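You operate a simulated robot arm through the tools that you are given. There is no shell and no other tool. Be economical: measure what you need, move in short steps, check, and stop when the job is done.

The job below is to be done with a simulated robot arm. You get a single attempt, and the scene is never put back.

TASK
Polish the scuff off the seat pan, put the polishing pad back and close the polish tin.

The check looks at the end state, three seconds after you hand in, the way a careful person would. Anything else that was tipped, shoved, dropped, spilled or broken makes it a failure.

THE ROBOT
A 6-joint arm with a two-finger parallel gripper, fixed in place. Base frame: the origin is at the foot of the arm, x ahead of it, y to its left, z up. Lengths are in m, angles in degrees, forces in N, time in s.
With the tool pointing down near the work surface it reaches from about 0.1 to 0.62 m from the base axis. Its first joint turns from -66.0 to 66.0 degrees. Payload 2.9 kg.
Tool frame: the origin (TCP) lies between the finger pads and is the grasp point; the fingertips stand 0.03 m ahead of it; z points along the fingers, y is the line along which they close. Largest opening 0.11 m; finger width 0.02, thickness 0.01; the body of the gripper, 0.048 by 0.112 m, starts 0.055 m behind the TCP.
Orientation is that of the tool frame in the base frame, as a unit quaternion [x, y, z, w]. With the fingers straight down and closing along the base's y, the tool's x points along the base's -x, its y along +y and its z along -z.

THE INTERFACE
- The arm moves only by the tool jog_arm. Its argument "motion" is a list of rows, each an object of numbers (a shift or turn left out is 0, a gripper value left out holds the last): "jaw": the opening, from 0 (shut) to 1 (fully open); "x", "y", "z": the shift along the tool's x, y, z in m; "rx", "ry", "rz": the turn, a rotation vector about the tool's x, y, z in rad. In form: [{"jaw": .., "x": .., "y": .., "z": .., "rx": .., "ry": .., "rz": ..}, ...]. A call has 1 to 12 rows; each row is the pose to reach, as a shift and turn from the pose commanded when the call began, along the tool's axes at that moment. A row lasts 0.2 s, in which the tool goes at most 0.05 m and 8.6 degrees; a call with a longer step from one row to the next is refused whole, and so is a gripper value outside its range. A pose out of reach is approached as far as the arm can. The call stops where the force on the tool passes 40 N (or 10 N more than at its start, if that is more) or the arm is blocked; 0.2 s more then pass. The fingers move at their own pace (about 0.108 m/s each) and stop on an object; they squeeze with about 29 N. The grip force told is the motor's: it shows also when the fingers shut on nothing. Time passes only in rows, and 0.2 s behind the last, so rows that repeat a pose let the fingers close. It gives the time, the measured TCP pose, the force on the tool (base axes), the opening and the grip force at its end, in the units of the frame above (readings bear some noise).
- Cameras (640 x 400 px; columns grow to the right, rows downward): "scene" is fixed at [0.0667, 0.4225, 1.3717]; the picture's right is [-0.79, -0.61, 0.00], its down [-0.46, 0.60, -0.66] and it looks along [0.40, -0.52, -0.75] (base axes); focal length 214 px, centre (320, 200). "wrist" rides on the gripper at [-0.036, 0, -0.057] in the tool frame; the picture's right is [0.00, -1.00, 0.00], its down [0.97, 0.00, -0.24] and it looks along [0.24, 0.00, 0.97] (tool axes); focal length 218 px, centre (320, 200).
- camera(camera): a new picture of that camera. The clock stands still meanwhile.
- probe_pixels(camera, pixels): for up to 12 pixels [column, row] of the newest picture of that camera ("zoom" is the newest enlarged one), the place [x, y, z] in the base frame of the surface seen there, good to about 0.003 m, but the place of the scene camera against the robot may be out by one fixed shift of up to 0.018 m in any direction. The clock stands still meanwhile.
- inspect(camera, box): a new picture of the part [left, top, right, bottom] of that camera's present view, enlarged. The clock stands still meanwhile.
- finish_job(): hands the job in; it is judged then, once.

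Keep the steps short. Do not move on a guess: measure, check each grasp and each placing, and mend mistakes. In all there are 80 turns and 38 pictures (those below and enlarged ones count). Leave the gripper open and the arm clear of the work at the hand-in unless told otherwise, and finish with a single line.

The tools are called after ">>>" as a command line: name --argument value ..., lists and objects as JSON in quotes. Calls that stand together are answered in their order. jog_arm: Moves the arm, as the interface text tells. Its arguments: {"type":"object","properties":{"motion":{"type":"array","items":{"type":"object","properties":{"jaw":{"type":"number"},"x":{"type":"number"},"y":{"type":"number"},"z":{"type":"number"},"rx":{"type":"number"},"ry":{"type":"number"},"rz":{"type":"number"}}}}},"required":["motion"]} The other tools are called the same way: camera (camera) takes a picture; probe_pixels (camera, pixels) gives the place of the surface under pixels of a picture; inspect (camera, box) takes an enlarged picture of a part of a camera's view; finish_job () hands the job in.

At the start:

```text
t: 0.0
eef_pos: [0.3592, 0.0675, 1.1558]
tcp_rot: [0.001, 1.0, 0.0, 0.0]
contact_force: [-0.2, 0.2, -0.4]
finger_gap: 0.11
finger_force: 0.1
```

scene: 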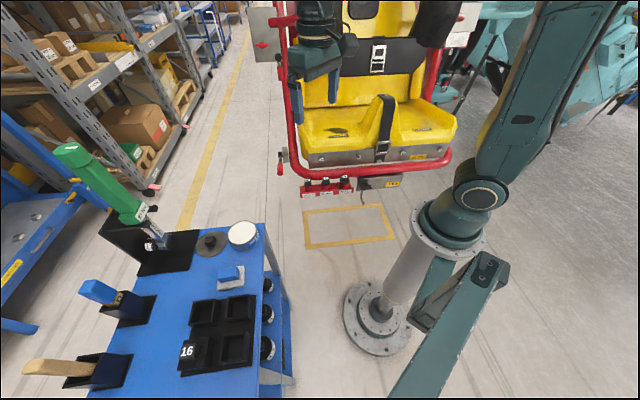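
wrist: 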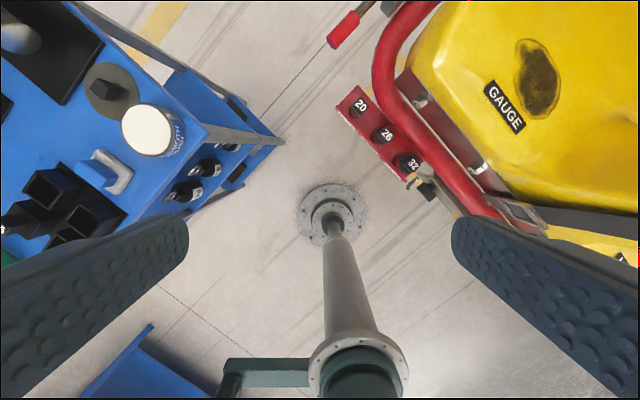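

I'll look closer at the cart and the seat first.

>>> inspect --camera "scene" --box '[130, 210, 300, 380]'

>>> inspect --camera "scene" --box '[260, 60, 480, 200]'

>>> inspect --camera "wrist" --box '[0, 40, 300, 240]'

>>> probe_pixels --camera "wrist" --pixels '[[146, 130], [107, 90], [80, 95], [97, 172], [122, 180], [190, 100], [538, 78], [518, 50], [555, 100], [505, 107], [460, 80], [580, 150]]'

```text
2.35 times, centred on (215, 295) of scene
```

zoom: 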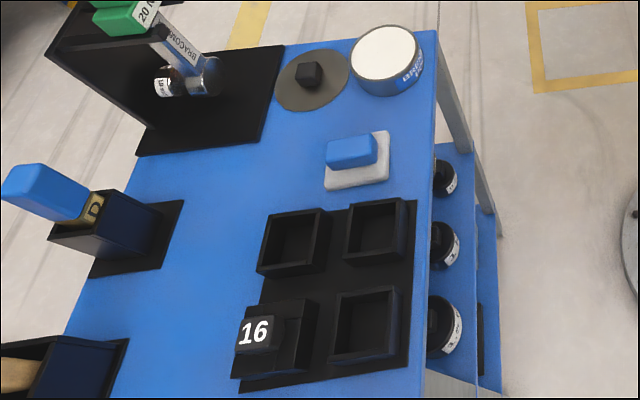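

```text
2.86 times, centred on (370, 130) of scene
```

zoom: 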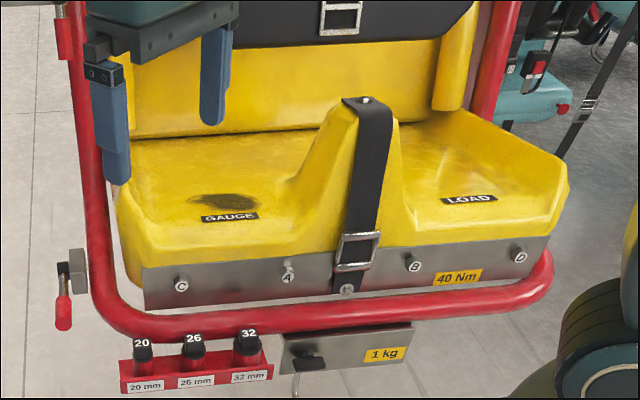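

```text
2.00 times, centred on (150, 140) of wrist
```

zoom: 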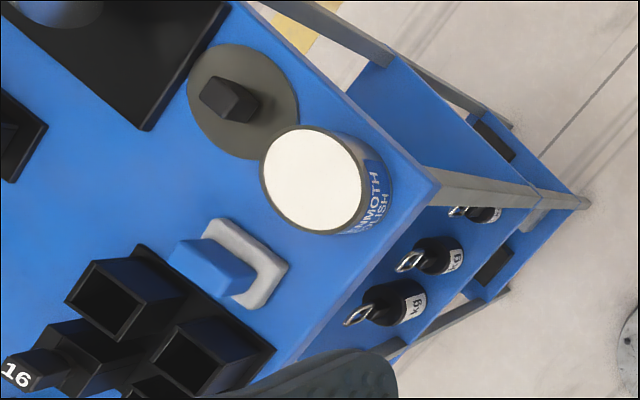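

```text
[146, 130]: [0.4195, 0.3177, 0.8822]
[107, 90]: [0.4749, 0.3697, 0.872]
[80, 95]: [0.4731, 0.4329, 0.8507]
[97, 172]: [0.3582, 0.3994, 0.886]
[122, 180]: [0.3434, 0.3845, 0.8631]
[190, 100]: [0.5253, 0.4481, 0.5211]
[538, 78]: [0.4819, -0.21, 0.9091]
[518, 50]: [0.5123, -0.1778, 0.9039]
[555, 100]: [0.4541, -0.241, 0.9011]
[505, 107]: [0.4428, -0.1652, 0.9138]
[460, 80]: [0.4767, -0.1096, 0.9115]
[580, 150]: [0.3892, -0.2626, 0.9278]
```

The tin is open (white polish), with its lid lying beside it, and the pad is the white block with a blue handle. I'll move above the cart at the present height for a closer look.

>>> jog_arm --motion '[{"y": 0.045, "jaw": 1}, {"y": 0.09}, {"y": 0.135}, {"y": 0.18}, {"y": 0.225}, {"y": 0.27, "x": -0.01}, {"y": 0.29, "x": -0.02}, {"y": 0.29, "x": -0.02}]'

>>> camera --camera "wrist"

```text
t: 1.8
eef_pos: [0.3786, 0.3558, 1.1548]
tcp_rot: [-0.001, 1.0, 0.0, 0.0]
contact_force: [-0.7, -0.6, 0.2]
finger_gap: 0.1098
finger_force: 0.1
```

```text
32 pictures are left
```

wrist: 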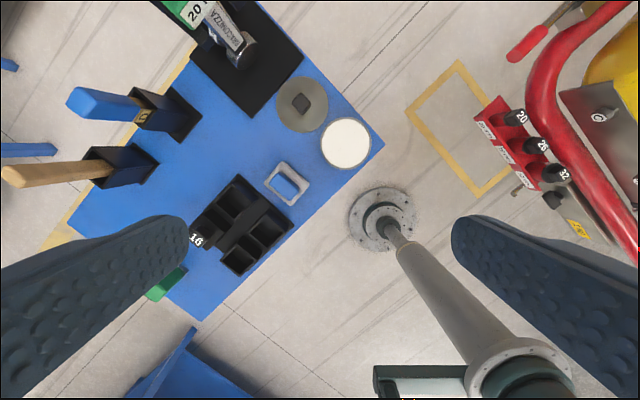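

>>> inspect --camera "wrist" --box '[220, 60, 400, 220]'

```text
2.50 times, centred on (310, 140) of wrist
```

zoom: 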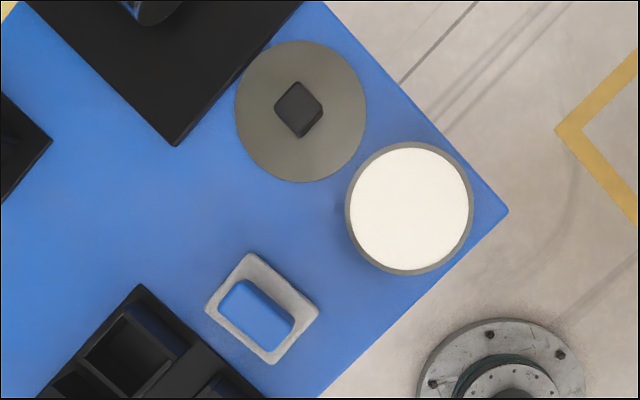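

>>> probe_pixels --camera "zoom" --pixels '[[256, 307], [246, 281], [221, 312], [271, 339], [296, 312], [250, 258], [208, 304], [316, 310], [272, 360], [290, 100], [330, 350]]'

>>> probe_pixels --camera "zoom" --pixels '[[298, 108], [276, 103], [295, 84], [321, 113], [302, 136], [240, 110], [362, 110], [410, 210], [350, 210], [470, 210], [410, 147], [410, 270]]'

```text
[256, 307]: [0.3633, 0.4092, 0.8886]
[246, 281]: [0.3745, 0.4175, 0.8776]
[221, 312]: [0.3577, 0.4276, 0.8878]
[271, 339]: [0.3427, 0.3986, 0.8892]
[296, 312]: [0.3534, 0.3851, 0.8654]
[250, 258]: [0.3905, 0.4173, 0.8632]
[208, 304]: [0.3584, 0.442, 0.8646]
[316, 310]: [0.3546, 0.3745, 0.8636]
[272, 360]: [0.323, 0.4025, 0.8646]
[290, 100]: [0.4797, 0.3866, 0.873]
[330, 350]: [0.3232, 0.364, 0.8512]
```

```text
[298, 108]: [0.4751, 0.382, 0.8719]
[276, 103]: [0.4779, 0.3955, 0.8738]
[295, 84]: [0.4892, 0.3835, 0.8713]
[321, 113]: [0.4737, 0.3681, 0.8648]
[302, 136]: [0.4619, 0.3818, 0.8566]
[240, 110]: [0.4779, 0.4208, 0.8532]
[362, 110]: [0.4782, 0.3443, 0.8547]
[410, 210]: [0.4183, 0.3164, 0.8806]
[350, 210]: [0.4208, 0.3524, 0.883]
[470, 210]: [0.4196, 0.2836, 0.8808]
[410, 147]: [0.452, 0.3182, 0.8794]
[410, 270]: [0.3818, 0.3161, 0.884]
```

Readings: table z≈0.851; pad centre (0.357, 0.409), 0.053 × 0.041, long side at ≈49.5°, handle top z≈0.889; lid centre (0.477, 0.382); tin centre (0.418, 0.318), rim z≈0.882. I'll turn so the fingers close across the handle's short side, and come over the pad with a smaller opening.

>>> jog_arm --motion '[{"x": 0.004, "y": 0.009, "z": 0.022, "rz": -0.144, "jaw": 0.45}, {"x": 0.007, "y": 0.018, "z": 0.045, "rz": -0.288}, {"x": 0.011, "y": 0.027, "z": 0.067, "rz": -0.432}, {"x": 0.014, "y": 0.035, "z": 0.09, "rz": -0.576}, {"x": 0.018, "y": 0.044, "z": 0.112, "rz": -0.72}, {"x": 0.0216, "y": 0.053, "z": 0.135, "rz": -0.864}, {"x": 0.0216, "y": 0.053, "z": 0.135, "rz": -0.864}]'

>>> camera --camera "wrist"

```text
t: 3.4
eef_pos: [0.3567, 0.4101, 1.0206]
tcp_rot: [-0.42, 0.908, 0.001, 0.0]
contact_force: [-0.5, -0.4, 0.5]
finger_gap: 0.0494
finger_force: 0.1
```

```text
30 pictures are left
```

wrist: 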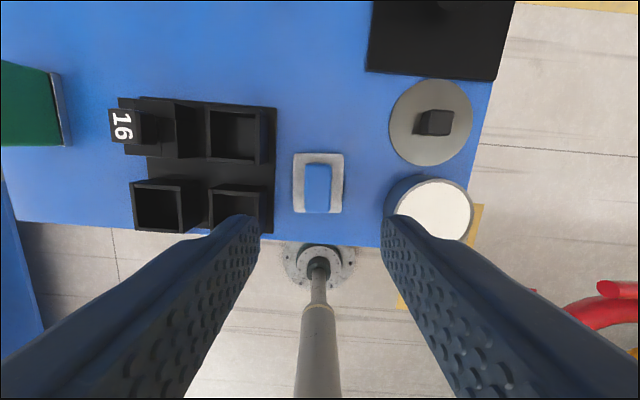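

Aligned well; I'll measure the handle (≈(317,187)) and neighbours.

>>> inspect --camera "wrist" --box '[240, 130, 400, 230]'

>>> probe_pixels --camera "wrist" --pixels '[[308, 187], [317, 187], [328, 187], [317, 168], [317, 208], [296, 184], [340, 184], [268, 150], [258, 200], [318, 156], [318, 212], [432, 122]]'

```text
4.00 times, centred on (320, 180) of wrist
```

zoom: 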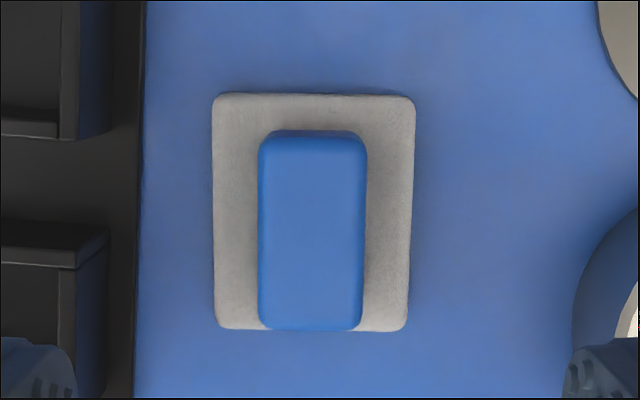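

```text
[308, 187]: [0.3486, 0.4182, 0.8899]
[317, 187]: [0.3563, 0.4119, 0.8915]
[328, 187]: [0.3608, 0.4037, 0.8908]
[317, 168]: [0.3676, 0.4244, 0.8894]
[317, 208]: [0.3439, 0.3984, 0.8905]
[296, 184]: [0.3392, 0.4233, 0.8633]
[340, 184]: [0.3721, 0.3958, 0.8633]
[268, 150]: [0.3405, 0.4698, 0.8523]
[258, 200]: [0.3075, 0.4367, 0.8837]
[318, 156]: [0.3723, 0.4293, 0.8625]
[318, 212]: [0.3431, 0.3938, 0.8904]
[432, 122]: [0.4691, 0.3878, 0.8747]
```

Handle centre ≈(0.356, 0.410), top 0.890, foam top 0.863. Descend so the tips stand just above the foam, then close.

>>> jog_arm --motion '[{"z": 0.04}, {"z": 0.08}, {"z": 0.105}, {"z": 0.123}, {"z": 0.123}, {"z": 0.123, "jaw": 0}, {"z": 0.123, "jaw": 0}, {"z": 0.123, "jaw": 0}]'

>>> camera --camera "wrist"

```text
t: 5.2
eef_pos: [0.3578, 0.4091, 0.8955]
tcp_rot: [-0.419, 0.908, 0.0, 0.0]
contact_force: [0.1, 0.4, -0.7]
finger_gap: 0.023
finger_force: 28.7
```

```text
28 pictures are left
```

wrist: 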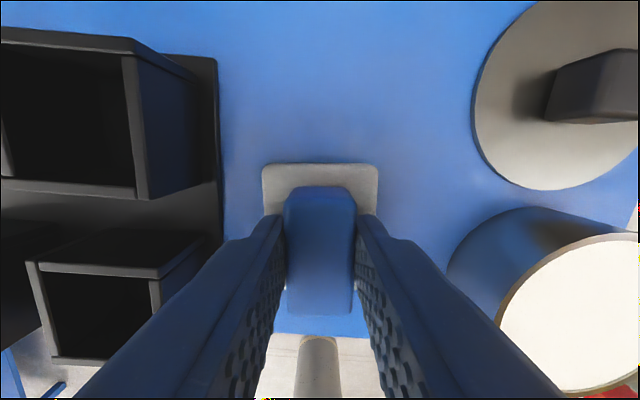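

Held at 0.023 m, level. Lift, then move over the tin centre (0.418, 0.318).

>>> jog_arm --motion '[{"z": -0.03, "jaw": 0}, {"z": -0.06}, {"z": -0.09}, {"z": -0.09, "x": 0.01, "y": -0.035}, {"z": -0.09, "x": 0.02, "y": -0.07}, {"z": -0.09, "x": 0.0303, "y": -0.1047}, {"z": -0.09, "x": 0.0303, "y": -0.1047}]'

>>> camera --camera "wrist"

>>> inspect --camera "scene" --box '[170, 190, 300, 290]'

```text
t: 6.8
eef_pos: [0.4181, 0.3198, 0.9883]
tcp_rot: [-0.419, 0.908, 0.0, 0.0]
contact_force: [0.9, 1.0, -0.1]
finger_gap: 0.0231
finger_force: 29.0
```

```text
27 pictures are left
```

wrist: 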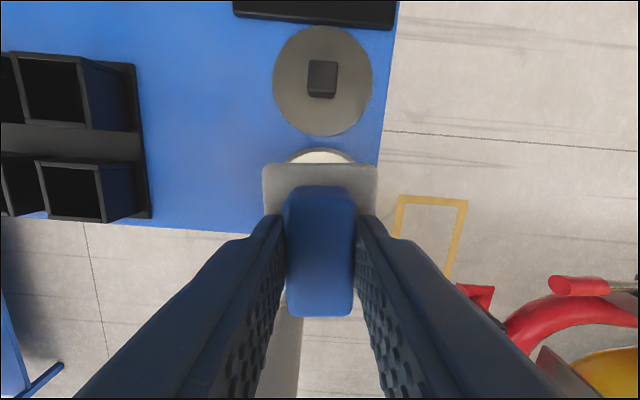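

```text
4.00 times, centred on (235, 240) of scene
```

zoom: 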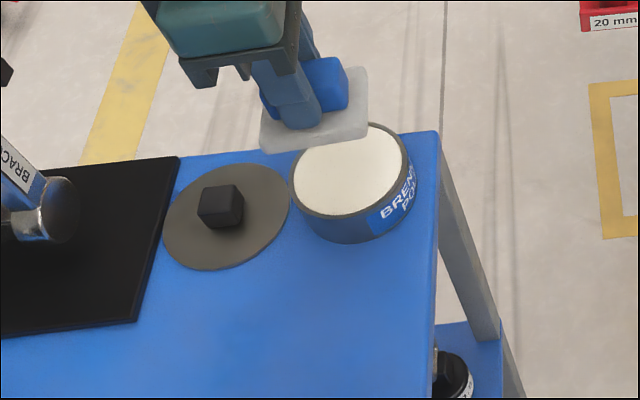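

Lower to just above the polish surface and read the force.

>>> jog_arm --motion '[{"z": 0.03, "y": -0.001}, {"z": 0.05, "y": -0.001}, {"z": 0.058, "y": -0.001}, {"z": 0.061, "y": -0.001}, {"z": 0.062, "y": -0.001}]'

```text
t: 8.0
eef_pos: [0.4181, 0.3191, 0.9273]
tcp_rot: [-0.419, 0.908, 0.0, 0.003]
contact_force: [-7.4, -7.2, 33.1]
finger_gap: 0.0234
finger_force: 28.6
```

Firm contact (33 N), so polish is reached. Lift off and check the pad in the grip.

>>> jog_arm --motion '[{"z": -0.01}, {"z": -0.04}, {"z": -0.08}, {"z": -0.08}]'

>>> camera --camera "wrist"

>>> inspect --camera "scene" --box '[170, 190, 300, 290]'

```text
t: 9.0
eef_pos: [0.4181, 0.319, 1.0049]
tcp_rot: [-0.418, 0.909, 0.0, -0.002]
contact_force: [-0.7, 0.1, -1.0]
finger_gap: 0.0227
finger_force: 29.1
```

```text
25 pictures are left
```

wrist: 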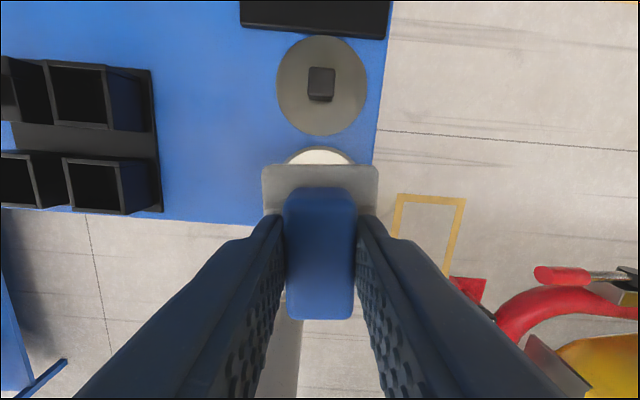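

```text
4.00 times, centred on (235, 240) of scene
```

zoom: 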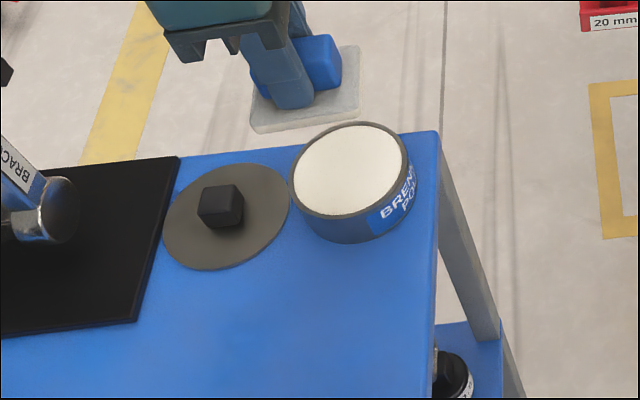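

Pad sits well. Now up and across to the seat side, turning the tool back, staying short of the seat frame for a look.

>>> jog_arm --motion '[{"z": -0.05}, {"z": -0.1}, {"z": -0.135, "x": 0.02, "y": -0.025}, {"z": -0.135, "x": 0.055, "y": -0.055, "rz": 0.14}, {"z": -0.135, "x": 0.09, "y": -0.085, "rz": 0.28}, {"z": -0.135, "x": 0.125, "y": -0.115, "rz": 0.42}, {"z": -0.135, "x": 0.16, "y": -0.145, "rz": 0.56}, {"z": -0.135, "x": 0.195, "y": -0.175, "rz": 0.7}, {"z": -0.135, "x": 0.23, "y": -0.205, "rz": 0.84}, {"z": -0.135, "x": 0.264, "y": -0.235, "rz": 0.86}, {"z": -0.135, "x": 0.264, "y": -0.235, "rz": 0.86}]'

>>> camera --camera "wrist"

>>> camera --camera "scene"

```text
t: 11.4
eef_pos: [0.425, -0.0352, 1.1408]
tcp_rot: [0.0, 1.0, 0.0, 0.0]
contact_force: [-0.2, -0.4, -1.1]
finger_gap: 0.0229
finger_force: 29.4
```

```text
23 pictures are left
```

wrist: 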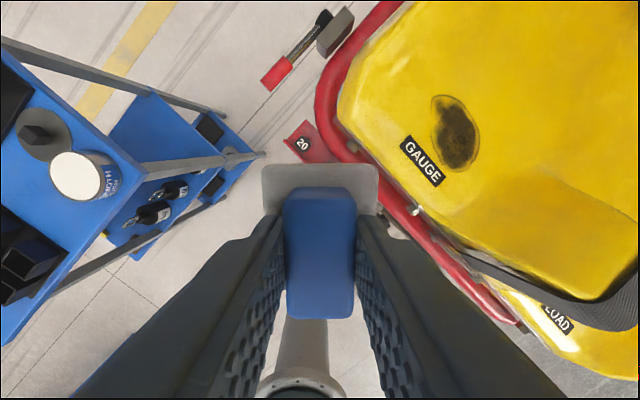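

```text
22 pictures are left
```

scene: 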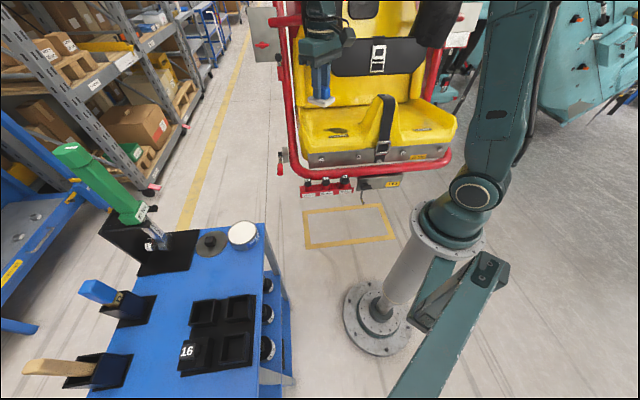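

Probe the frame tube and a grid around the scuff at ≈(457,135).

>>> inspect --camera "wrist" --box '[380, 60, 540, 200]'

>>> probe_pixels --camera "wrist" --pixels '[[332, 100], [350, 60], [390, 10], [420, 60], [456, 95], [436, 110], [480, 140], [455, 170], [457, 135], [520, 130], [580, 230], [450, 30]]'

>>> probe_pixels --camera "wrist" --pixels '[[410, 100], [430, 80], [480, 85], [500, 110], [500, 170], [475, 190], [440, 185], [400, 135], [432, 140], [550, 180], [520, 60], [620, 20]]'

```text
2.86 times, centred on (460, 130) of wrist
```

zoom: 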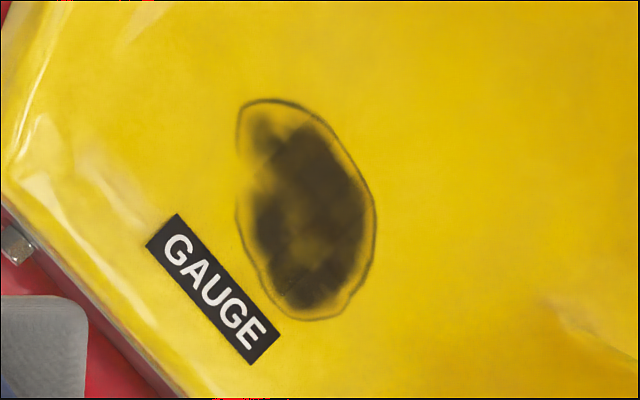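

```text
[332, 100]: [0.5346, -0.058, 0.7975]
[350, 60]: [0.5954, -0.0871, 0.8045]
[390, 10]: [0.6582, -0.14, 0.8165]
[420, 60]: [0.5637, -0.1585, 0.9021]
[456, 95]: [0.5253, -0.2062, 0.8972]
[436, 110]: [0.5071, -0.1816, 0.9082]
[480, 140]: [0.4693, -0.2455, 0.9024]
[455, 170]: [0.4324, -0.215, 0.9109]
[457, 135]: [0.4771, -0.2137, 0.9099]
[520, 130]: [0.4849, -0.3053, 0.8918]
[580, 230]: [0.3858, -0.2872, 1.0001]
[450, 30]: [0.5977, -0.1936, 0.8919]
```

```text
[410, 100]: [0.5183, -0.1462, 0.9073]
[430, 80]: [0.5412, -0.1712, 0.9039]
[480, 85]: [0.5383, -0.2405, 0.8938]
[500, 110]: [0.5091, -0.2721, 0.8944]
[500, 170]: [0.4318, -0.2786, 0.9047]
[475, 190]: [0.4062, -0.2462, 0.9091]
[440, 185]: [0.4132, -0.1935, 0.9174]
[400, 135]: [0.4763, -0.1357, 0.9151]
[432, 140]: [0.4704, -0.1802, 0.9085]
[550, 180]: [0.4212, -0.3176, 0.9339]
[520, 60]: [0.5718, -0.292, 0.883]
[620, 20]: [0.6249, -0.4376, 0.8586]
```

Seat surface fits a plane: z ≈ 0.9055 − 0.122(x−0.478) + 0.111(y+0.2137), i.e. tilted 9.4° down toward the backrest. Scuff spans x 0.43–0.523, y −0.18…−0.246. I'll move over it, tilt to match, and stop about 8 cm above.

>>> jog_arm --motion '[{"x": -0.0155, "y": -0.047}, {"x": -0.031, "y": -0.094}, {"x": -0.046, "y": -0.14}, {"x": -0.062, "y": -0.188, "rx": -0.055, "ry": 0.0604}, {"x": -0.062, "y": -0.188, "z": 0.04, "rx": -0.11, "ry": 0.1208}, {"x": -0.062, "y": -0.188, "z": 0.08, "rx": -0.11, "ry": 0.1208}, {"x": -0.062, "y": -0.188, "z": 0.11, "rx": -0.11, "ry": 0.1208}, {"x": -0.062, "y": -0.188, "z": 0.11, "rx": -0.11, "ry": 0.1208}]'

>>> camera --camera "wrist"

>>> camera --camera "scene"

```text
refused: row 4 steps farther than a row can; nothing moved
```

```text
20 pictures are left
```

wrist: 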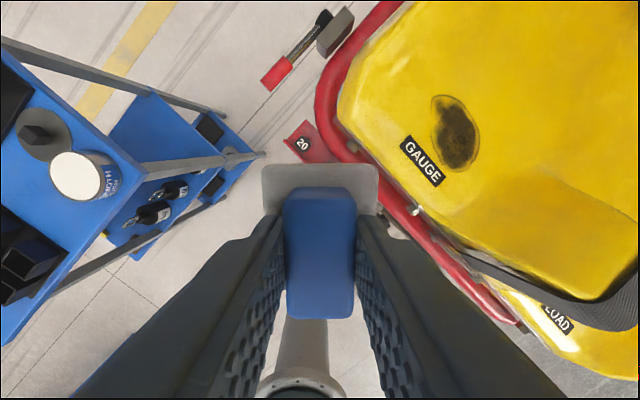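

```text
19 pictures are left
```

scene: 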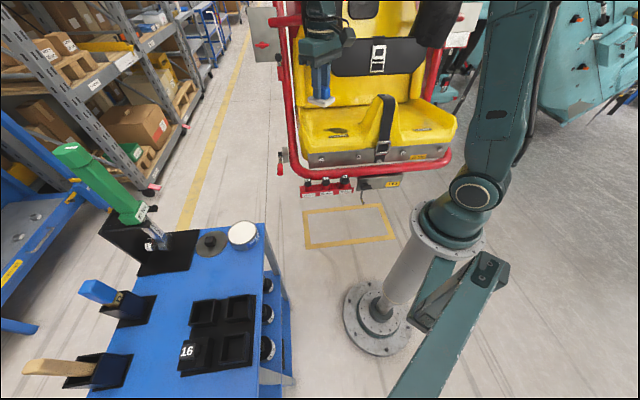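

One step was slightly too long; repeat with shorter rows.

>>> jog_arm --motion '[{"x": -0.0125, "y": -0.038}, {"x": -0.025, "y": -0.076}, {"x": -0.0375, "y": -0.114}, {"x": -0.05, "y": -0.152}, {"x": -0.062, "y": -0.188, "rx": -0.055, "ry": 0.0604}, {"x": -0.062, "y": -0.188, "z": 0.04, "rx": -0.11, "ry": 0.1208}, {"x": -0.062, "y": -0.188, "z": 0.08, "rx": -0.11, "ry": 0.1208}, {"x": -0.062, "y": -0.188, "z": 0.11, "rx": -0.11, "ry": 0.1208}, {"x": -0.062, "y": -0.188, "z": 0.11, "rx": -0.11, "ry": 0.1208}]'

>>> camera --camera "wrist"

```text
t: 13.4
eef_pos: [0.5035, -0.2185, 1.0374]
tcp_rot: [0.0, 0.995, 0.074, -0.063]
contact_force: [0.4, 0.6, -0.9]
finger_gap: 0.0233
finger_force: 28.8
out of reach, approached as far as the arm can: row 5, 6, 8, 9
```

```text
18 pictures are left
```

wrist: 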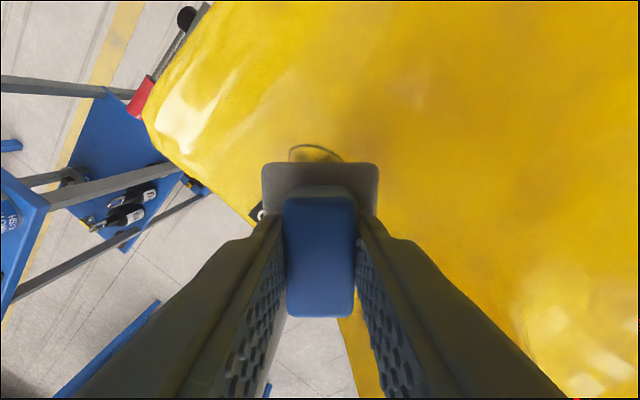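

The arm reported reach limits near this pose; I'll step down a bit along the tool axis and see where it settles.

>>> jog_arm --motion '[{"z": 0.01}, {"z": 0.02}, {"z": 0.03}, {"z": 0.03}]'

```text
t: 14.4
eef_pos: [0.5079, -0.2327, 1.0168]
tcp_rot: [-0.003, 0.997, 0.054, -0.061]
contact_force: [-0.4, -0.6, 0.1]
finger_gap: 0.0227
finger_force: 28.6
out of reach, approached as far as the arm can: row 1, 2, 3, 4
```

Likely a wrist-joint limit from the yaw. I'll back up and turn the tool about its own axis (+41.5°), which also lines the pad up with the seat's slope.

>>> jog_arm --motion '[{"z": -0.015}, {"z": -0.03, "rz": 0.14}, {"z": -0.03, "rz": 0.285}, {"z": -0.03, "rz": 0.43}, {"z": -0.03, "rz": 0.575}, {"z": -0.03, "rz": 0.725}, {"z": -0.03, "rz": 0.725}]'

```text
t: 16.0
eef_pos: [0.5132, -0.2343, 1.0431]
tcp_rot: [0.352, 0.932, 0.029, -0.075]
contact_force: [0.2, 0.5, -0.7]
finger_gap: 0.0229
finger_force: 29.1
```

Now in reach, and the tool axis matches the surface normal (−0.119, 0.107, −0.985). Go to ~12 mm above the scuff centre.

>>> jog_arm --motion '[{"x": 0.009, "y": -0.004, "z": 0.03}, {"x": 0.018, "y": -0.0087, "z": 0.06}, {"x": 0.018, "y": -0.0087, "z": 0.085}, {"x": 0.018, "y": -0.0087, "z": 0.085}]'

>>> camera --camera "wrist"

>>> inspect --camera "scene" --box '[270, 60, 430, 190]'

```text
t: 17.0
eef_pos: [0.5194, -0.2388, 1.0126]
tcp_rot: [0.344, 0.938, 0.026, -0.046]
contact_force: [-0.2, 0.2, -0.4]
finger_gap: 0.0228
finger_force: 29.5
out of reach, approached as far as the arm can: row 1, 2, 3, 4
```

```text
17 pictures are left
```

wrist: 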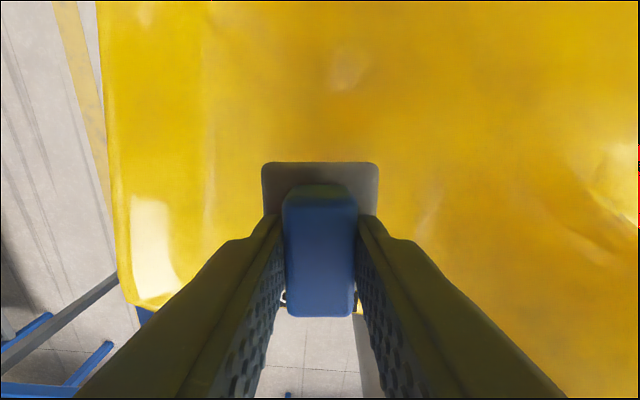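

```text
3.08 times, centred on (350, 125) of scene
```

zoom: 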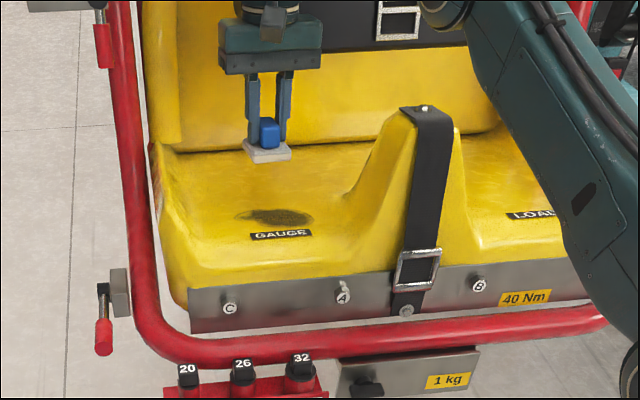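

The arm resists this tilt. I'll test the reach with the tool vertical at a safe hover (pad bottom ~2 cm above the scuff).

>>> jog_arm --motion '[{"rx": 0.0172, "ry": -0.1042}, {"x": 0.0186, "y": -0.0046, "z": 0.02, "rx": 0.0172, "ry": -0.1042}, {"x": 0.0372, "y": -0.0092, "z": 0.0415, "rx": 0.0172, "ry": -0.1042}, {"x": 0.0372, "y": -0.0092, "z": 0.0415, "rx": 0.0172, "ry": -0.1042}]'

```text
t: 17.5
eef_pos: [0.527, -0.2528, 1.0086]
tcp_rot: [0.341, 0.94, 0.006, -0.02]
contact_force: [0.4, 0.0, 0.0]
finger_gap: 0.0228
finger_force: 28.3
out of reach, approached as far as the arm can: row 1, 2
stopped in row 2: the force on the tool passed its limit (the readings are from after the stop); the commanded pose is now the measured one
```

A force stop; look before anything else.

>>> camera --camera "scene"

>>> camera --camera "wrist"

```text
15 pictures are left
```

scene: 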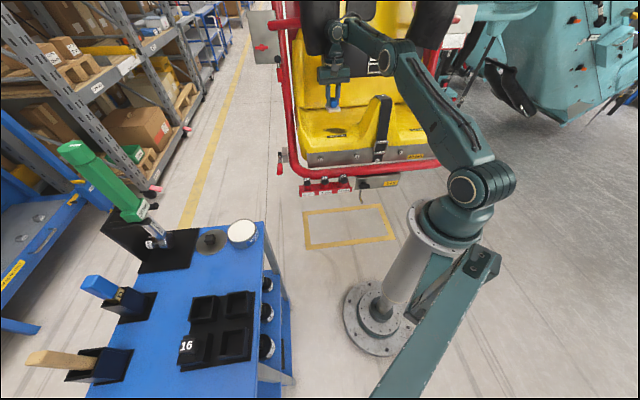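

```text
14 pictures are left
```

wrist: 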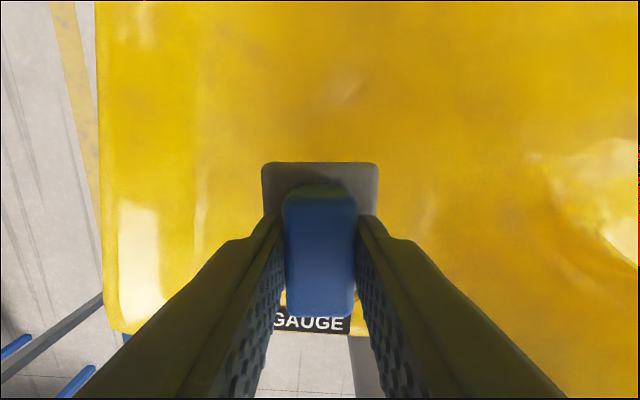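

The arm had stretched itself into a poor posture (wrist over-flexed, elbow nearly straight). Nothing appears disturbed. I'll draw back inward and up with the tool vertical to recover the posture.

>>> jog_arm --motion '[{"x": 0.025, "y": 0.003, "z": -0.012, "ry": -0.02}, {"x": 0.055, "y": 0.006, "z": -0.025, "ry": -0.042}, {"x": 0.085, "y": 0.01, "z": -0.035, "ry": -0.042}, {"x": 0.115, "y": 0.014, "z": -0.044, "ry": -0.042}, {"x": 0.1425, "y": 0.0168, "z": -0.044, "ry": -0.042}, {"x": 0.1425, "y": 0.0168, "z": -0.044, "ry": -0.042}]'

>>> camera --camera "scene"

```text
t: 18.9
eef_pos: [0.5222, -0.19, 1.1043]
tcp_rot: [0.343, 0.939, -0.002, -0.006]
contact_force: [-0.6, -0.1, -0.5]
finger_gap: 0.023
finger_force: 28.9
out of reach, approached as far as the arm can: row 1, 2, 3, 4, 5, 6
```

```text
13 pictures are left
```

scene: 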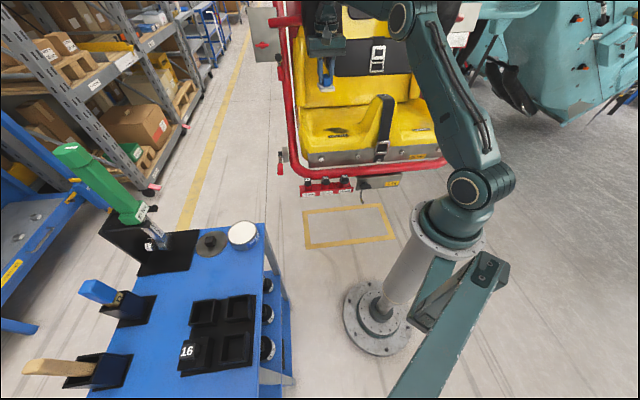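

>>> jog_arm --motion '[{"x": 0.015, "y": 0.002, "z": -0.006}, {"x": 0.03, "y": 0.004, "z": -0.012}, {"x": 0.045, "y": 0.006, "z": -0.018}, {"x": 0.06, "y": 0.008, "z": -0.024}, {"x": 0.075, "y": 0.01, "z": -0.03}, {"x": 0.09, "y": 0.012, "z": -0.035}, {"x": 0.105, "y": 0.014, "z": -0.04}, {"x": 0.12, "y": 0.016, "z": -0.044}, {"x": 0.135, "y": 0.0175, "z": -0.046}, {"x": 0.149, "y": 0.0185, "z": -0.046}, {"x": 0.149, "y": 0.0185, "z": -0.046}]'

```text
t: 21.3
eef_pos: [0.4543, -0.0906, 1.1921]
tcp_rot: [0.343, 0.939, -0.001, -0.007]
contact_force: [0.4, 0.3, -0.9]
finger_gap: 0.0228
finger_force: 28.8
out of reach, approached as far as the arm can: row 1, 2, 3, 4, 5, 6, 7, 8, 9, 10, 11
```

Distance shoulder–wrist has stayed constant (~0.61): the arm is straight and stuck on the wrong side of its elbow. A downward/outward tangential sweep should bend the elbow the right way again.

>>> jog_arm --motion '[{"x": -0.0132, "y": 0.0073, "z": 0.019}, {"x": -0.0263, "y": 0.0145, "z": 0.0375}, {"x": -0.0395, "y": 0.0218, "z": 0.056}, {"x": -0.0526, "y": 0.0291, "z": 0.075}, {"x": -0.0526, "y": 0.0291, "z": 0.075}]'

>>> camera --camera "scene"

```text
t: 22.5
eef_pos: [0.527, -0.105, 1.1262]
tcp_rot: [0.343, 0.939, -0.001, -0.007]
contact_force: [-0.1, -0.8, -0.1]
finger_gap: 0.0231
finger_force: 29.0
out of reach, approached as far as the arm can: row 1, 2, 3, 4, 5
```

```text
12 pictures are left
```

scene: 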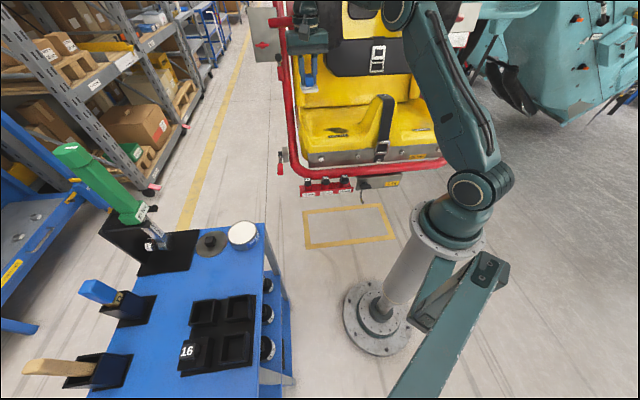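

Still pinned at the elbow limit, so inward pull drives it the wrong way. In free space beside the seat (y≈0.05) I'll stretch outward fully, then sweep downward so the elbow breaks the right way.

>>> jog_arm --motion '[{"x": 0.0117, "y": 0.0415, "z": -0.011}, {"x": 0.0234, "y": 0.083, "z": -0.022}, {"x": 0.0351, "y": 0.1245, "z": -0.033}, {"x": 0.0468, "y": 0.1658, "z": -0.044}, {"x": 0.0468, "y": 0.1658, "z": -0.044}, {"x": 0.04, "y": 0.173, "z": -0.008}, {"x": 0.033, "y": 0.18, "z": 0.03}, {"x": 0.026, "y": 0.187, "z": 0.068}, {"x": 0.0188, "y": 0.1947, "z": 0.106}, {"x": 0.0188, "y": 0.1947, "z": 0.106}]'

```text
t: 24.7
eef_pos: [0.6224, 0.0573, 1.0113]
tcp_rot: [0.342, 0.94, -0.002, -0.005]
contact_force: [0.3, -0.3, -0.5]
finger_gap: 0.0226
finger_force: 28.9
```

No reach warnings now. Draw inward.

>>> jog_arm --motion '[{"x": 0.024, "y": -0.0248, "z": -0.004}, {"x": 0.0483, "y": -0.0495, "z": -0.008}, {"x": 0.0724, "y": -0.0743, "z": -0.012}, {"x": 0.0966, "y": -0.099, "z": -0.016}, {"x": 0.1207, "y": -0.1238, "z": -0.02}, {"x": 0.1207, "y": -0.1238, "z": -0.02}]'

>>> camera --camera "wrist"

```text
t: 26.1
eef_pos: [0.5482, 0.0443, 1.1114]
tcp_rot: [0.343, 0.939, -0.002, -0.007]
contact_force: [0.6, -0.7, -0.4]
finger_gap: 0.0229
finger_force: 29.6
out of reach, approached as far as the arm can: row 1, 2, 3, 4, 5, 6
```

```text
11 pictures are left
```

wrist: 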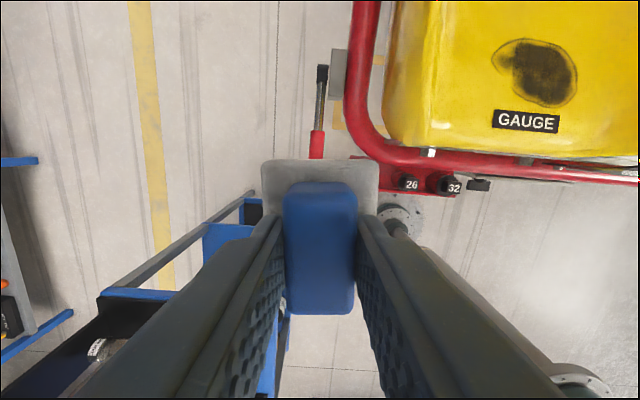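

The elbow is still on the wrong side. I'll stretch well past the reach in the free gap between cart and seat, then sweep down into reach so it breaks elbow-up.

>>> jog_arm --motion '[{"x": 0.0025, "y": 0.0449, "z": -0.014}, {"x": 0.0059, "y": 0.0878, "z": -0.029}, {"x": -0.0086, "y": 0.132, "z": -0.043}, {"x": -0.0295, "y": 0.1699, "z": -0.059}, {"x": -0.053, "y": 0.2041, "z": -0.074}, {"x": -0.053, "y": 0.2041, "z": -0.074}, {"x": -0.0435, "y": 0.1921, "z": -0.029}, {"x": -0.0345, "y": 0.1794, "z": 0.016}, {"x": -0.0251, "y": 0.1675, "z": 0.061}, {"x": -0.0161, "y": 0.1547, "z": 0.106}, {"x": -0.0034, "y": 0.1388, "z": 0.146}, {"x": 0.0151, "y": 0.1141, "z": 0.181}]'

>>> camera --camera "scene"

```text
t: 28.7
eef_pos: [0.6136, 0.1419, 0.9287]
tcp_rot: [0.342, 0.94, -0.001, -0.003]
contact_force: [0.1, 0.7, 0.1]
finger_gap: 0.0232
finger_force: 28.5
out of reach, approached as far as the arm can: row 3, 4, 5, 6, 7, 8, 9, 10
```

```text
10 pictures are left
```

scene: 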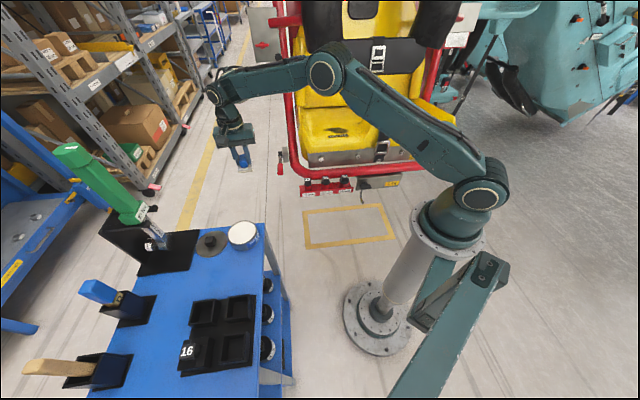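

Rows 11–12 were in reach. Now draw inward and up gently.

>>> jog_arm --motion '[{"x": 0.02, "y": -0.03, "z": -0.005}, {"x": 0.04, "y": -0.06, "z": -0.015}, {"x": 0.0666, "y": -0.09, "z": -0.035}, {"x": 0.0666, "y": -0.0979, "z": -0.071}, {"x": 0.0666, "y": -0.0979, "z": -0.071}]'

```text
t: 29.9
eef_pos: [0.4972, 0.1107, 1.0009]
tcp_rot: [0.343, 0.939, -0.002, -0.006]
contact_force: [-0.1, -0.1, -0.2]
finger_gap: 0.0229
finger_force: 29.3
```

Posture recovered. Travel at z≈1.0 to above the scuff, tool vertical.

>>> jog_arm --motion '[{"x": -0.0256, "y": -0.0327}, {"x": -0.0512, "y": -0.0654}, {"x": -0.0767, "y": -0.0981}, {"x": -0.1023, "y": -0.1309}, {"x": -0.1279, "y": -0.1636}, {"x": -0.1535, "y": -0.1963}, {"x": -0.179, "y": -0.229}, {"x": -0.2046, "y": -0.2617}, {"x": -0.2046, "y": -0.2617}]'

```text
t: 31.9
eef_pos: [0.4854, -0.221, 0.9992]
tcp_rot: [0.342, 0.94, 0.0, -0.005]
contact_force: [0.7, -0.1, -0.6]
finger_gap: 0.0231
finger_force: 29.2
```

Now tilt 9° about the tool's y to match the seat.

>>> jog_arm --motion '[{"ry": 0.077, "rx": -0.003, "z": 0.005}, {"ry": 0.154, "rx": -0.006, "z": 0.01}, {"ry": 0.154, "rx": -0.006, "z": 0.01}]'

>>> camera --camera "wrist"

```text
t: 32.7
eef_pos: [0.4849, -0.219, 0.9907]
tcp_rot: [0.342, 0.936, 0.027, -0.076]
contact_force: [0.3, -0.3, 0.0]
finger_gap: 0.0233
finger_force: 29.1
```

```text
9 pictures are left
```

wrist: 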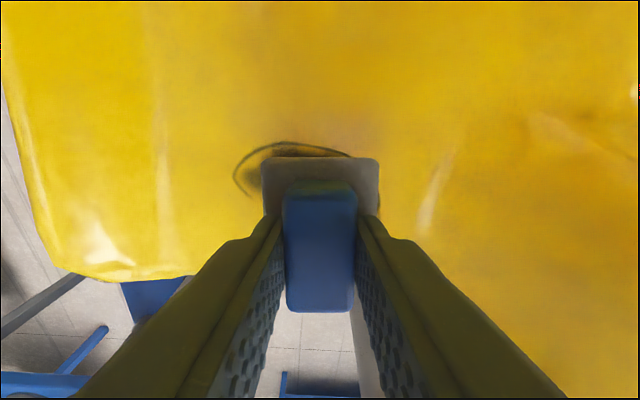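

Tilt reached. Probe the scuff's visible outline here, then descend close to contact.

>>> probe_pixels --camera "wrist" --pixels '[[235, 180], [280, 143], [348, 155], [250, 155], [320, 140], [400, 190], [220, 180], [320, 110], [200, 130], [440, 130]]'

>>> jog_arm --motion '[{"z": 0.015}, {"z": 0.03}, {"z": 0.035}, {"z": 0.037}, {"z": 0.037}]'

```text
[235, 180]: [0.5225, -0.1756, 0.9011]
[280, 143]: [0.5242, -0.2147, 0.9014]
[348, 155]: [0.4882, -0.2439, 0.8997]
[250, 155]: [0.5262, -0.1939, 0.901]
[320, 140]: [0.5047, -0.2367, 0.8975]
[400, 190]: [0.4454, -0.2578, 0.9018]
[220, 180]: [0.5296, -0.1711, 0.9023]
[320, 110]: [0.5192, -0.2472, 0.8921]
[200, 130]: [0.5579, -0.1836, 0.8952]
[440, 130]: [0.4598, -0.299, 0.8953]
```

```text
t: 33.9
eef_pos: [0.4815, -0.2163, 0.9523]
tcp_rot: [0.342, 0.936, 0.028, -0.077]
contact_force: [-0.2, -0.3, -0.2]
finger_gap: 0.023
finger_force: 29.0
```

Still free. Creep down in small steps.

>>> jog_arm --motion '[{"z": 0.001}, {"z": 0.002}, {"z": 0.003}, {"z": 0.003}]'

```text
t: 34.9
eef_pos: [0.4815, -0.2155, 0.95]
tcp_rot: [0.342, 0.936, 0.027, -0.076]
contact_force: [0.9, 0.7, -0.5]
finger_gap: 0.023
finger_force: 29.1
```

>>> jog_arm --motion '[{"z": 0.001}, {"z": 0.002}, {"z": 0.003}, {"z": 0.003}]'

```text
t: 35.9
eef_pos: [0.4813, -0.2149, 0.9466]
tcp_rot: [0.341, 0.937, 0.028, -0.075]
contact_force: [-0.6, -2.4, 6.1]
finger_gap: 0.0231
finger_force: 28.8
```

Light contact (6 N). First rubbing stroke along the slope's cross direction with a touch more pressure.

>>> jog_arm --motion '[{"x": -0.004, "z": 0.0007}, {"x": -0.007, "y": 0.015, "z": 0.0007}, {"x": -0.007, "y": 0.03, "z": 0.0007}, {"x": -0.007, "y": 0.043, "z": 0.0007}, {"x": -0.007, "y": 0.028, "z": 0.0007}, {"x": -0.007, "y": 0.013, "z": 0.0007}, {"x": -0.007, "y": -0.002, "z": 0.0007}, {"x": -0.007, "y": -0.017, "z": 0.0007}, {"x": -0.007, "y": -0.032, "z": 0.0007}, {"x": -0.007, "y": -0.017, "z": 0.0007}, {"x": -0.007, "y": 0, "z": 0.0007}]'

```text
t: 38.3
eef_pos: [0.4864, -0.2207, 0.946]
tcp_rot: [0.343, 0.936, 0.027, -0.075]
contact_force: [-4.5, -12.5, 26.2]
finger_gap: 0.023
finger_force: 29.0
```

Force 26 N, smooth motion. Second pass on the near side, slightly lighter.

>>> jog_arm --motion '[{"x": 0.008, "z": -0.0006}, {"x": 0.016, "y": 0.013, "z": -0.0006}, {"x": 0.016, "y": 0.028, "z": -0.0006}, {"x": 0.016, "y": 0.043, "z": -0.0006}, {"x": 0.016, "y": 0.028, "z": -0.0006}, {"x": 0.016, "y": 0.013, "z": -0.0006}, {"x": 0.016, "y": -0.002, "z": -0.0006}, {"x": 0.016, "y": -0.017, "z": -0.0006}, {"x": 0.016, "y": -0.034, "z": -0.0006}, {"x": 0.016, "y": -0.017, "z": -0.0006}, {"x": 0.008, "y": 0, "z": -0.0006}, {"x": 0, "y": 0, "z": -0.0006}]'

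>>> jog_arm --motion '[{"x": -0.007}, {"x": -0.016, "y": 0.013}, {"x": -0.016, "y": 0.028}, {"x": -0.016, "y": 0.045}, {"x": -0.016, "y": 0.028}, {"x": -0.016, "y": 0.013}, {"x": -0.016, "y": -0.002}, {"x": -0.016, "y": -0.017}, {"x": -0.016, "y": -0.034}, {"x": -0.016, "y": -0.017}, {"x": -0.008, "y": 0}, {"x": 0, "y": 0}]'

```text
t: 40.9
eef_pos: [0.4841, -0.218, 0.9456]
tcp_rot: [0.339, 0.937, 0.027, -0.077]
contact_force: [-5.0, 4.6, 21.5]
finger_gap: 0.0231
finger_force: 28.7
```

```text
t: 43.5
eef_pos: [0.4858, -0.2194, 0.9465]
tcp_rot: [0.342, 0.936, 0.027, -0.076]
contact_force: [-1.4, 0.5, 0.5]
finger_gap: 0.0231
finger_force: 29.2
```

Lift and shift toward the seat's front edge to see the result.

>>> jog_arm --motion '[{"z": -0.02}, {"z": -0.045, "x": 0.02}, {"z": -0.055, "x": 0.06}, {"z": -0.055, "x": 0.06}]'

>>> camera --camera "wrist"

```text
t: 44.5
eef_pos: [0.4485, -0.1869, 1.0092]
tcp_rot: [0.341, 0.937, 0.027, -0.076]
contact_force: [1.0, -0.7, -1.0]
finger_gap: 0.0231
finger_force: 28.9
```

```text
8 pictures are left
```

wrist: 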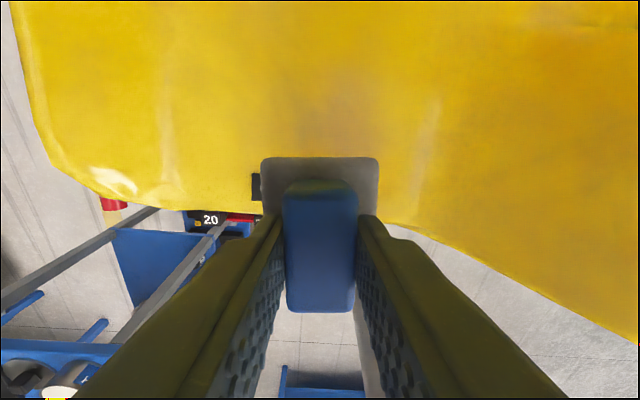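

The scuff area visible beyond the pad is clean. Untilt, move off the seat, and check from the scene camera.

>>> jog_arm --motion '[{"x": 0.0024, "z": -0.0148, "ry": -0.077, "rx": 0.003}, {"x": 0.0048, "z": -0.0296, "ry": -0.154, "rx": 0.006}, {"x": 0.0349, "y": 0.0362, "z": -0.0248, "ry": -0.154, "rx": 0.006}, {"x": 0.065, "y": 0.0725, "z": -0.02, "ry": -0.154, "rx": 0.006}, {"x": 0.0952, "y": 0.1087, "z": -0.015, "ry": -0.154, "rx": 0.006}, {"x": 0.1254, "y": 0.145, "z": -0.01, "ry": -0.154, "rx": 0.006}, {"x": 0.1555, "y": 0.1812, "z": -0.0053, "ry": -0.154, "rx": 0.006}, {"x": 0.1555, "y": 0.1812, "z": -0.0053, "ry": -0.154, "rx": 0.006}]'

>>> inspect --camera "scene" --box '[290, 90, 410, 170]'

```text
t: 46.3
eef_pos: [0.4459, 0.0516, 1.041]
tcp_rot: [0.343, 0.939, -0.001, -0.004]
contact_force: [-0.6, 0.3, -1.7]
finger_gap: 0.023
finger_force: 28.6
```

```text
5.00 times, centred on (350, 130) of scene
```

zoom: 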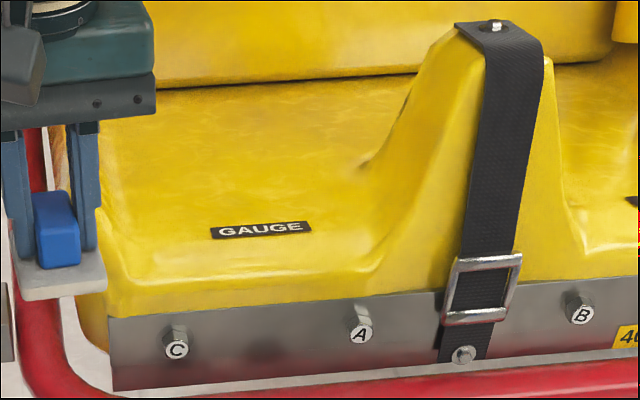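

Scuff is gone. Now carry the pad back over its spot, turning to the original yaw.

>>> jog_arm --motion '[{"x": 0.02705, "y": 0.0197, "z": 0.0036, "rz": -0.1422}, {"x": 0.0541, "y": 0.0394, "z": 0.0072, "rz": -0.2844}, {"x": 0.0812, "y": 0.0591, "z": 0.0108, "rz": -0.4266}, {"x": 0.1082, "y": 0.0788, "z": 0.0144, "rz": -0.5688}, {"x": 0.1353, "y": 0.0985, "z": 0.018, "rz": -0.711}, {"x": 0.1623, "y": 0.1182, "z": 0.0216, "rz": -0.8532}, {"x": 0.1894, "y": 0.1379, "z": 0.0252, "rz": -0.9954}, {"x": 0.2164, "y": 0.1576, "z": 0.0288, "rz": -1.1376}, {"x": 0.2435, "y": 0.1773, "z": 0.0324, "rz": -1.2798}, {"x": 0.2705, "y": 0.197, "z": 0.036, "rz": -1.422}, {"x": 0.2976, "y": 0.2168, "z": 0.04, "rz": -1.564}, {"x": 0.2976, "y": 0.2168, "z": 0.04, "rz": -1.564}]'

>>> camera --camera "wrist"

```text
t: 48.9
eef_pos: [0.3572, 0.409, 1.0014]
tcp_rot: [-0.42, 0.907, 0.003, -0.004]
contact_force: [-0.5, 0.1, -0.2]
finger_gap: 0.0233
finger_force: 28.8
```

```text
6 pictures are left
```

wrist: 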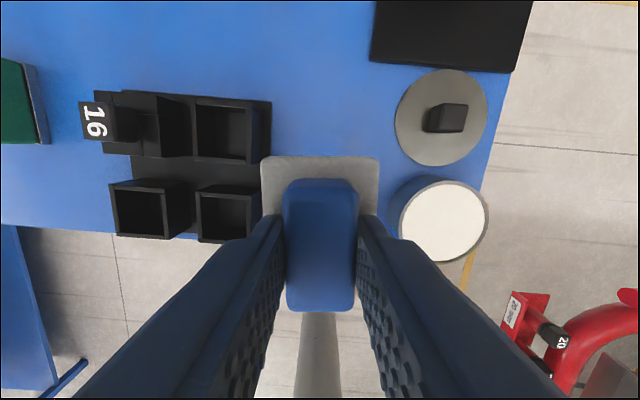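

Lower to just above the table at its old spot.

>>> jog_arm --motion '[{"z": 0.035}, {"z": 0.07}, {"z": 0.095}, {"z": 0.102}, {"z": 0.104}, {"z": 0.105}]'

```text
t: 50.3
eef_pos: [0.3578, 0.4064, 0.8968]
tcp_rot: [-0.419, 0.908, 0.003, -0.005]
contact_force: [0.1, -0.4, -0.7]
finger_gap: 0.0231
finger_force: 28.8
```

>>> jog_arm --motion '[{"z": 0.0005, "x": -0.002, "y": 0.0015}, {"z": 0.001, "x": -0.002, "y": 0.0015}, {"z": 0.0015, "x": -0.002, "y": 0.0015}]'

```text
t: 51.1
eef_pos: [0.3583, 0.41, 0.8952]
tcp_rot: [-0.42, 0.907, 0.002, -0.004]
contact_force: [0.7, -0.2, 0.7]
finger_gap: 0.0231
finger_force: 28.6
```

At the original height. Open to 0.05 m and lift away.

>>> jog_arm --motion '[{"z": 0.0005, "jaw": 0.25}, {"z": 0.0005, "jaw": 0.45}, {"jaw": 0.45}, {"z": -0.03}, {"z": -0.07}, {"z": -0.115}, {"z": -0.125}]'

>>> camera --camera "wrist"

```text
t: 52.7
eef_pos: [0.3593, 0.4099, 1.0225]
tcp_rot: [-0.419, 0.908, 0.002, -0.005]
contact_force: [0.2, -0.6, 0.4]
finger_gap: 0.0495
finger_force: 0.1
```

```text
5 pictures are left
```

wrist: 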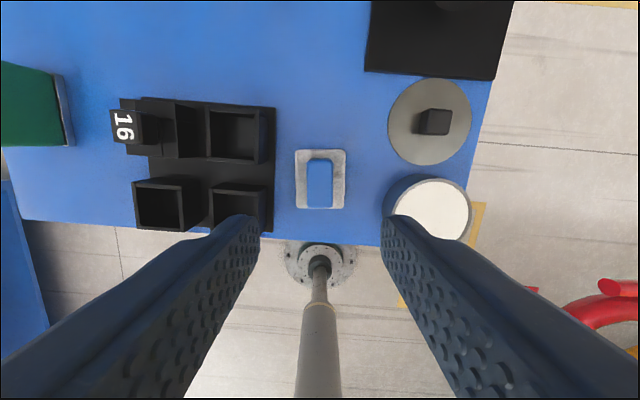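

Pad is back as before. Measure the lid (knob ≈(433,122)) and tin (≈(433,210)).

>>> probe_pixels --camera "wrist" --pixels '[[431, 112], [447, 112], [449, 132], [424, 130], [392, 122], [468, 122], [430, 82], [430, 163], [468, 208], [433, 182], [420, 210], [340, 182]]'

```text
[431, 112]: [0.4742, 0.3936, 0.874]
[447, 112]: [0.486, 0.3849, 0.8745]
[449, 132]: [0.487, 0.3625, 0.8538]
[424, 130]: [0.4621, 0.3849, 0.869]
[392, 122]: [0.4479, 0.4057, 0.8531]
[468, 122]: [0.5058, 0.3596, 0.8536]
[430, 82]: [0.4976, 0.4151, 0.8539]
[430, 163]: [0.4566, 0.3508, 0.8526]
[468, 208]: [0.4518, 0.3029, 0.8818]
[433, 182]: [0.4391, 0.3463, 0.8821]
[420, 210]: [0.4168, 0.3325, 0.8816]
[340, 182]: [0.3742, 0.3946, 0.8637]
```

Lid centre (0.477, 0.383), knob top 0.874, same yaw. It's at radius 0.61, so I go down first and then across at low height to stay within reach.

>>> jog_arm --motion '[{"z": 0.04, "rx": 0.0078, "ry": -0.0074}, {"z": 0.0775, "rx": 0.0078, "ry": -0.0074}, {"z": 0.0775, "x": -0.019, "y": -0.036, "rx": 0.0078, "ry": -0.0074}, {"z": 0.0775, "x": -0.038, "y": -0.072, "rx": 0.0078, "ry": -0.0074}, {"z": 0.0775, "x": -0.0559, "y": -0.1071, "rx": 0.0078, "ry": -0.0074}, {"z": 0.0775, "x": -0.0559, "y": -0.1071, "rx": 0.0078, "ry": -0.0074}]'

>>> camera --camera "wrist"

```text
t: 54.1
eef_pos: [0.4792, 0.3821, 0.9392]
tcp_rot: [-0.419, 0.908, 0.0, 0.001]
contact_force: [0.4, 0.1, 0.1]
finger_gap: 0.0492
finger_force: 0.1
```

```text
4 pictures are left
```

wrist: 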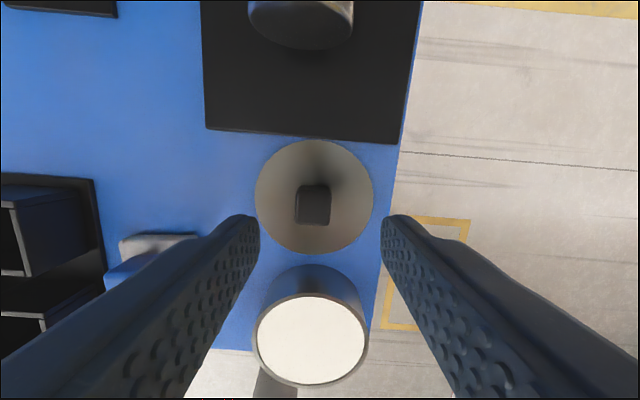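

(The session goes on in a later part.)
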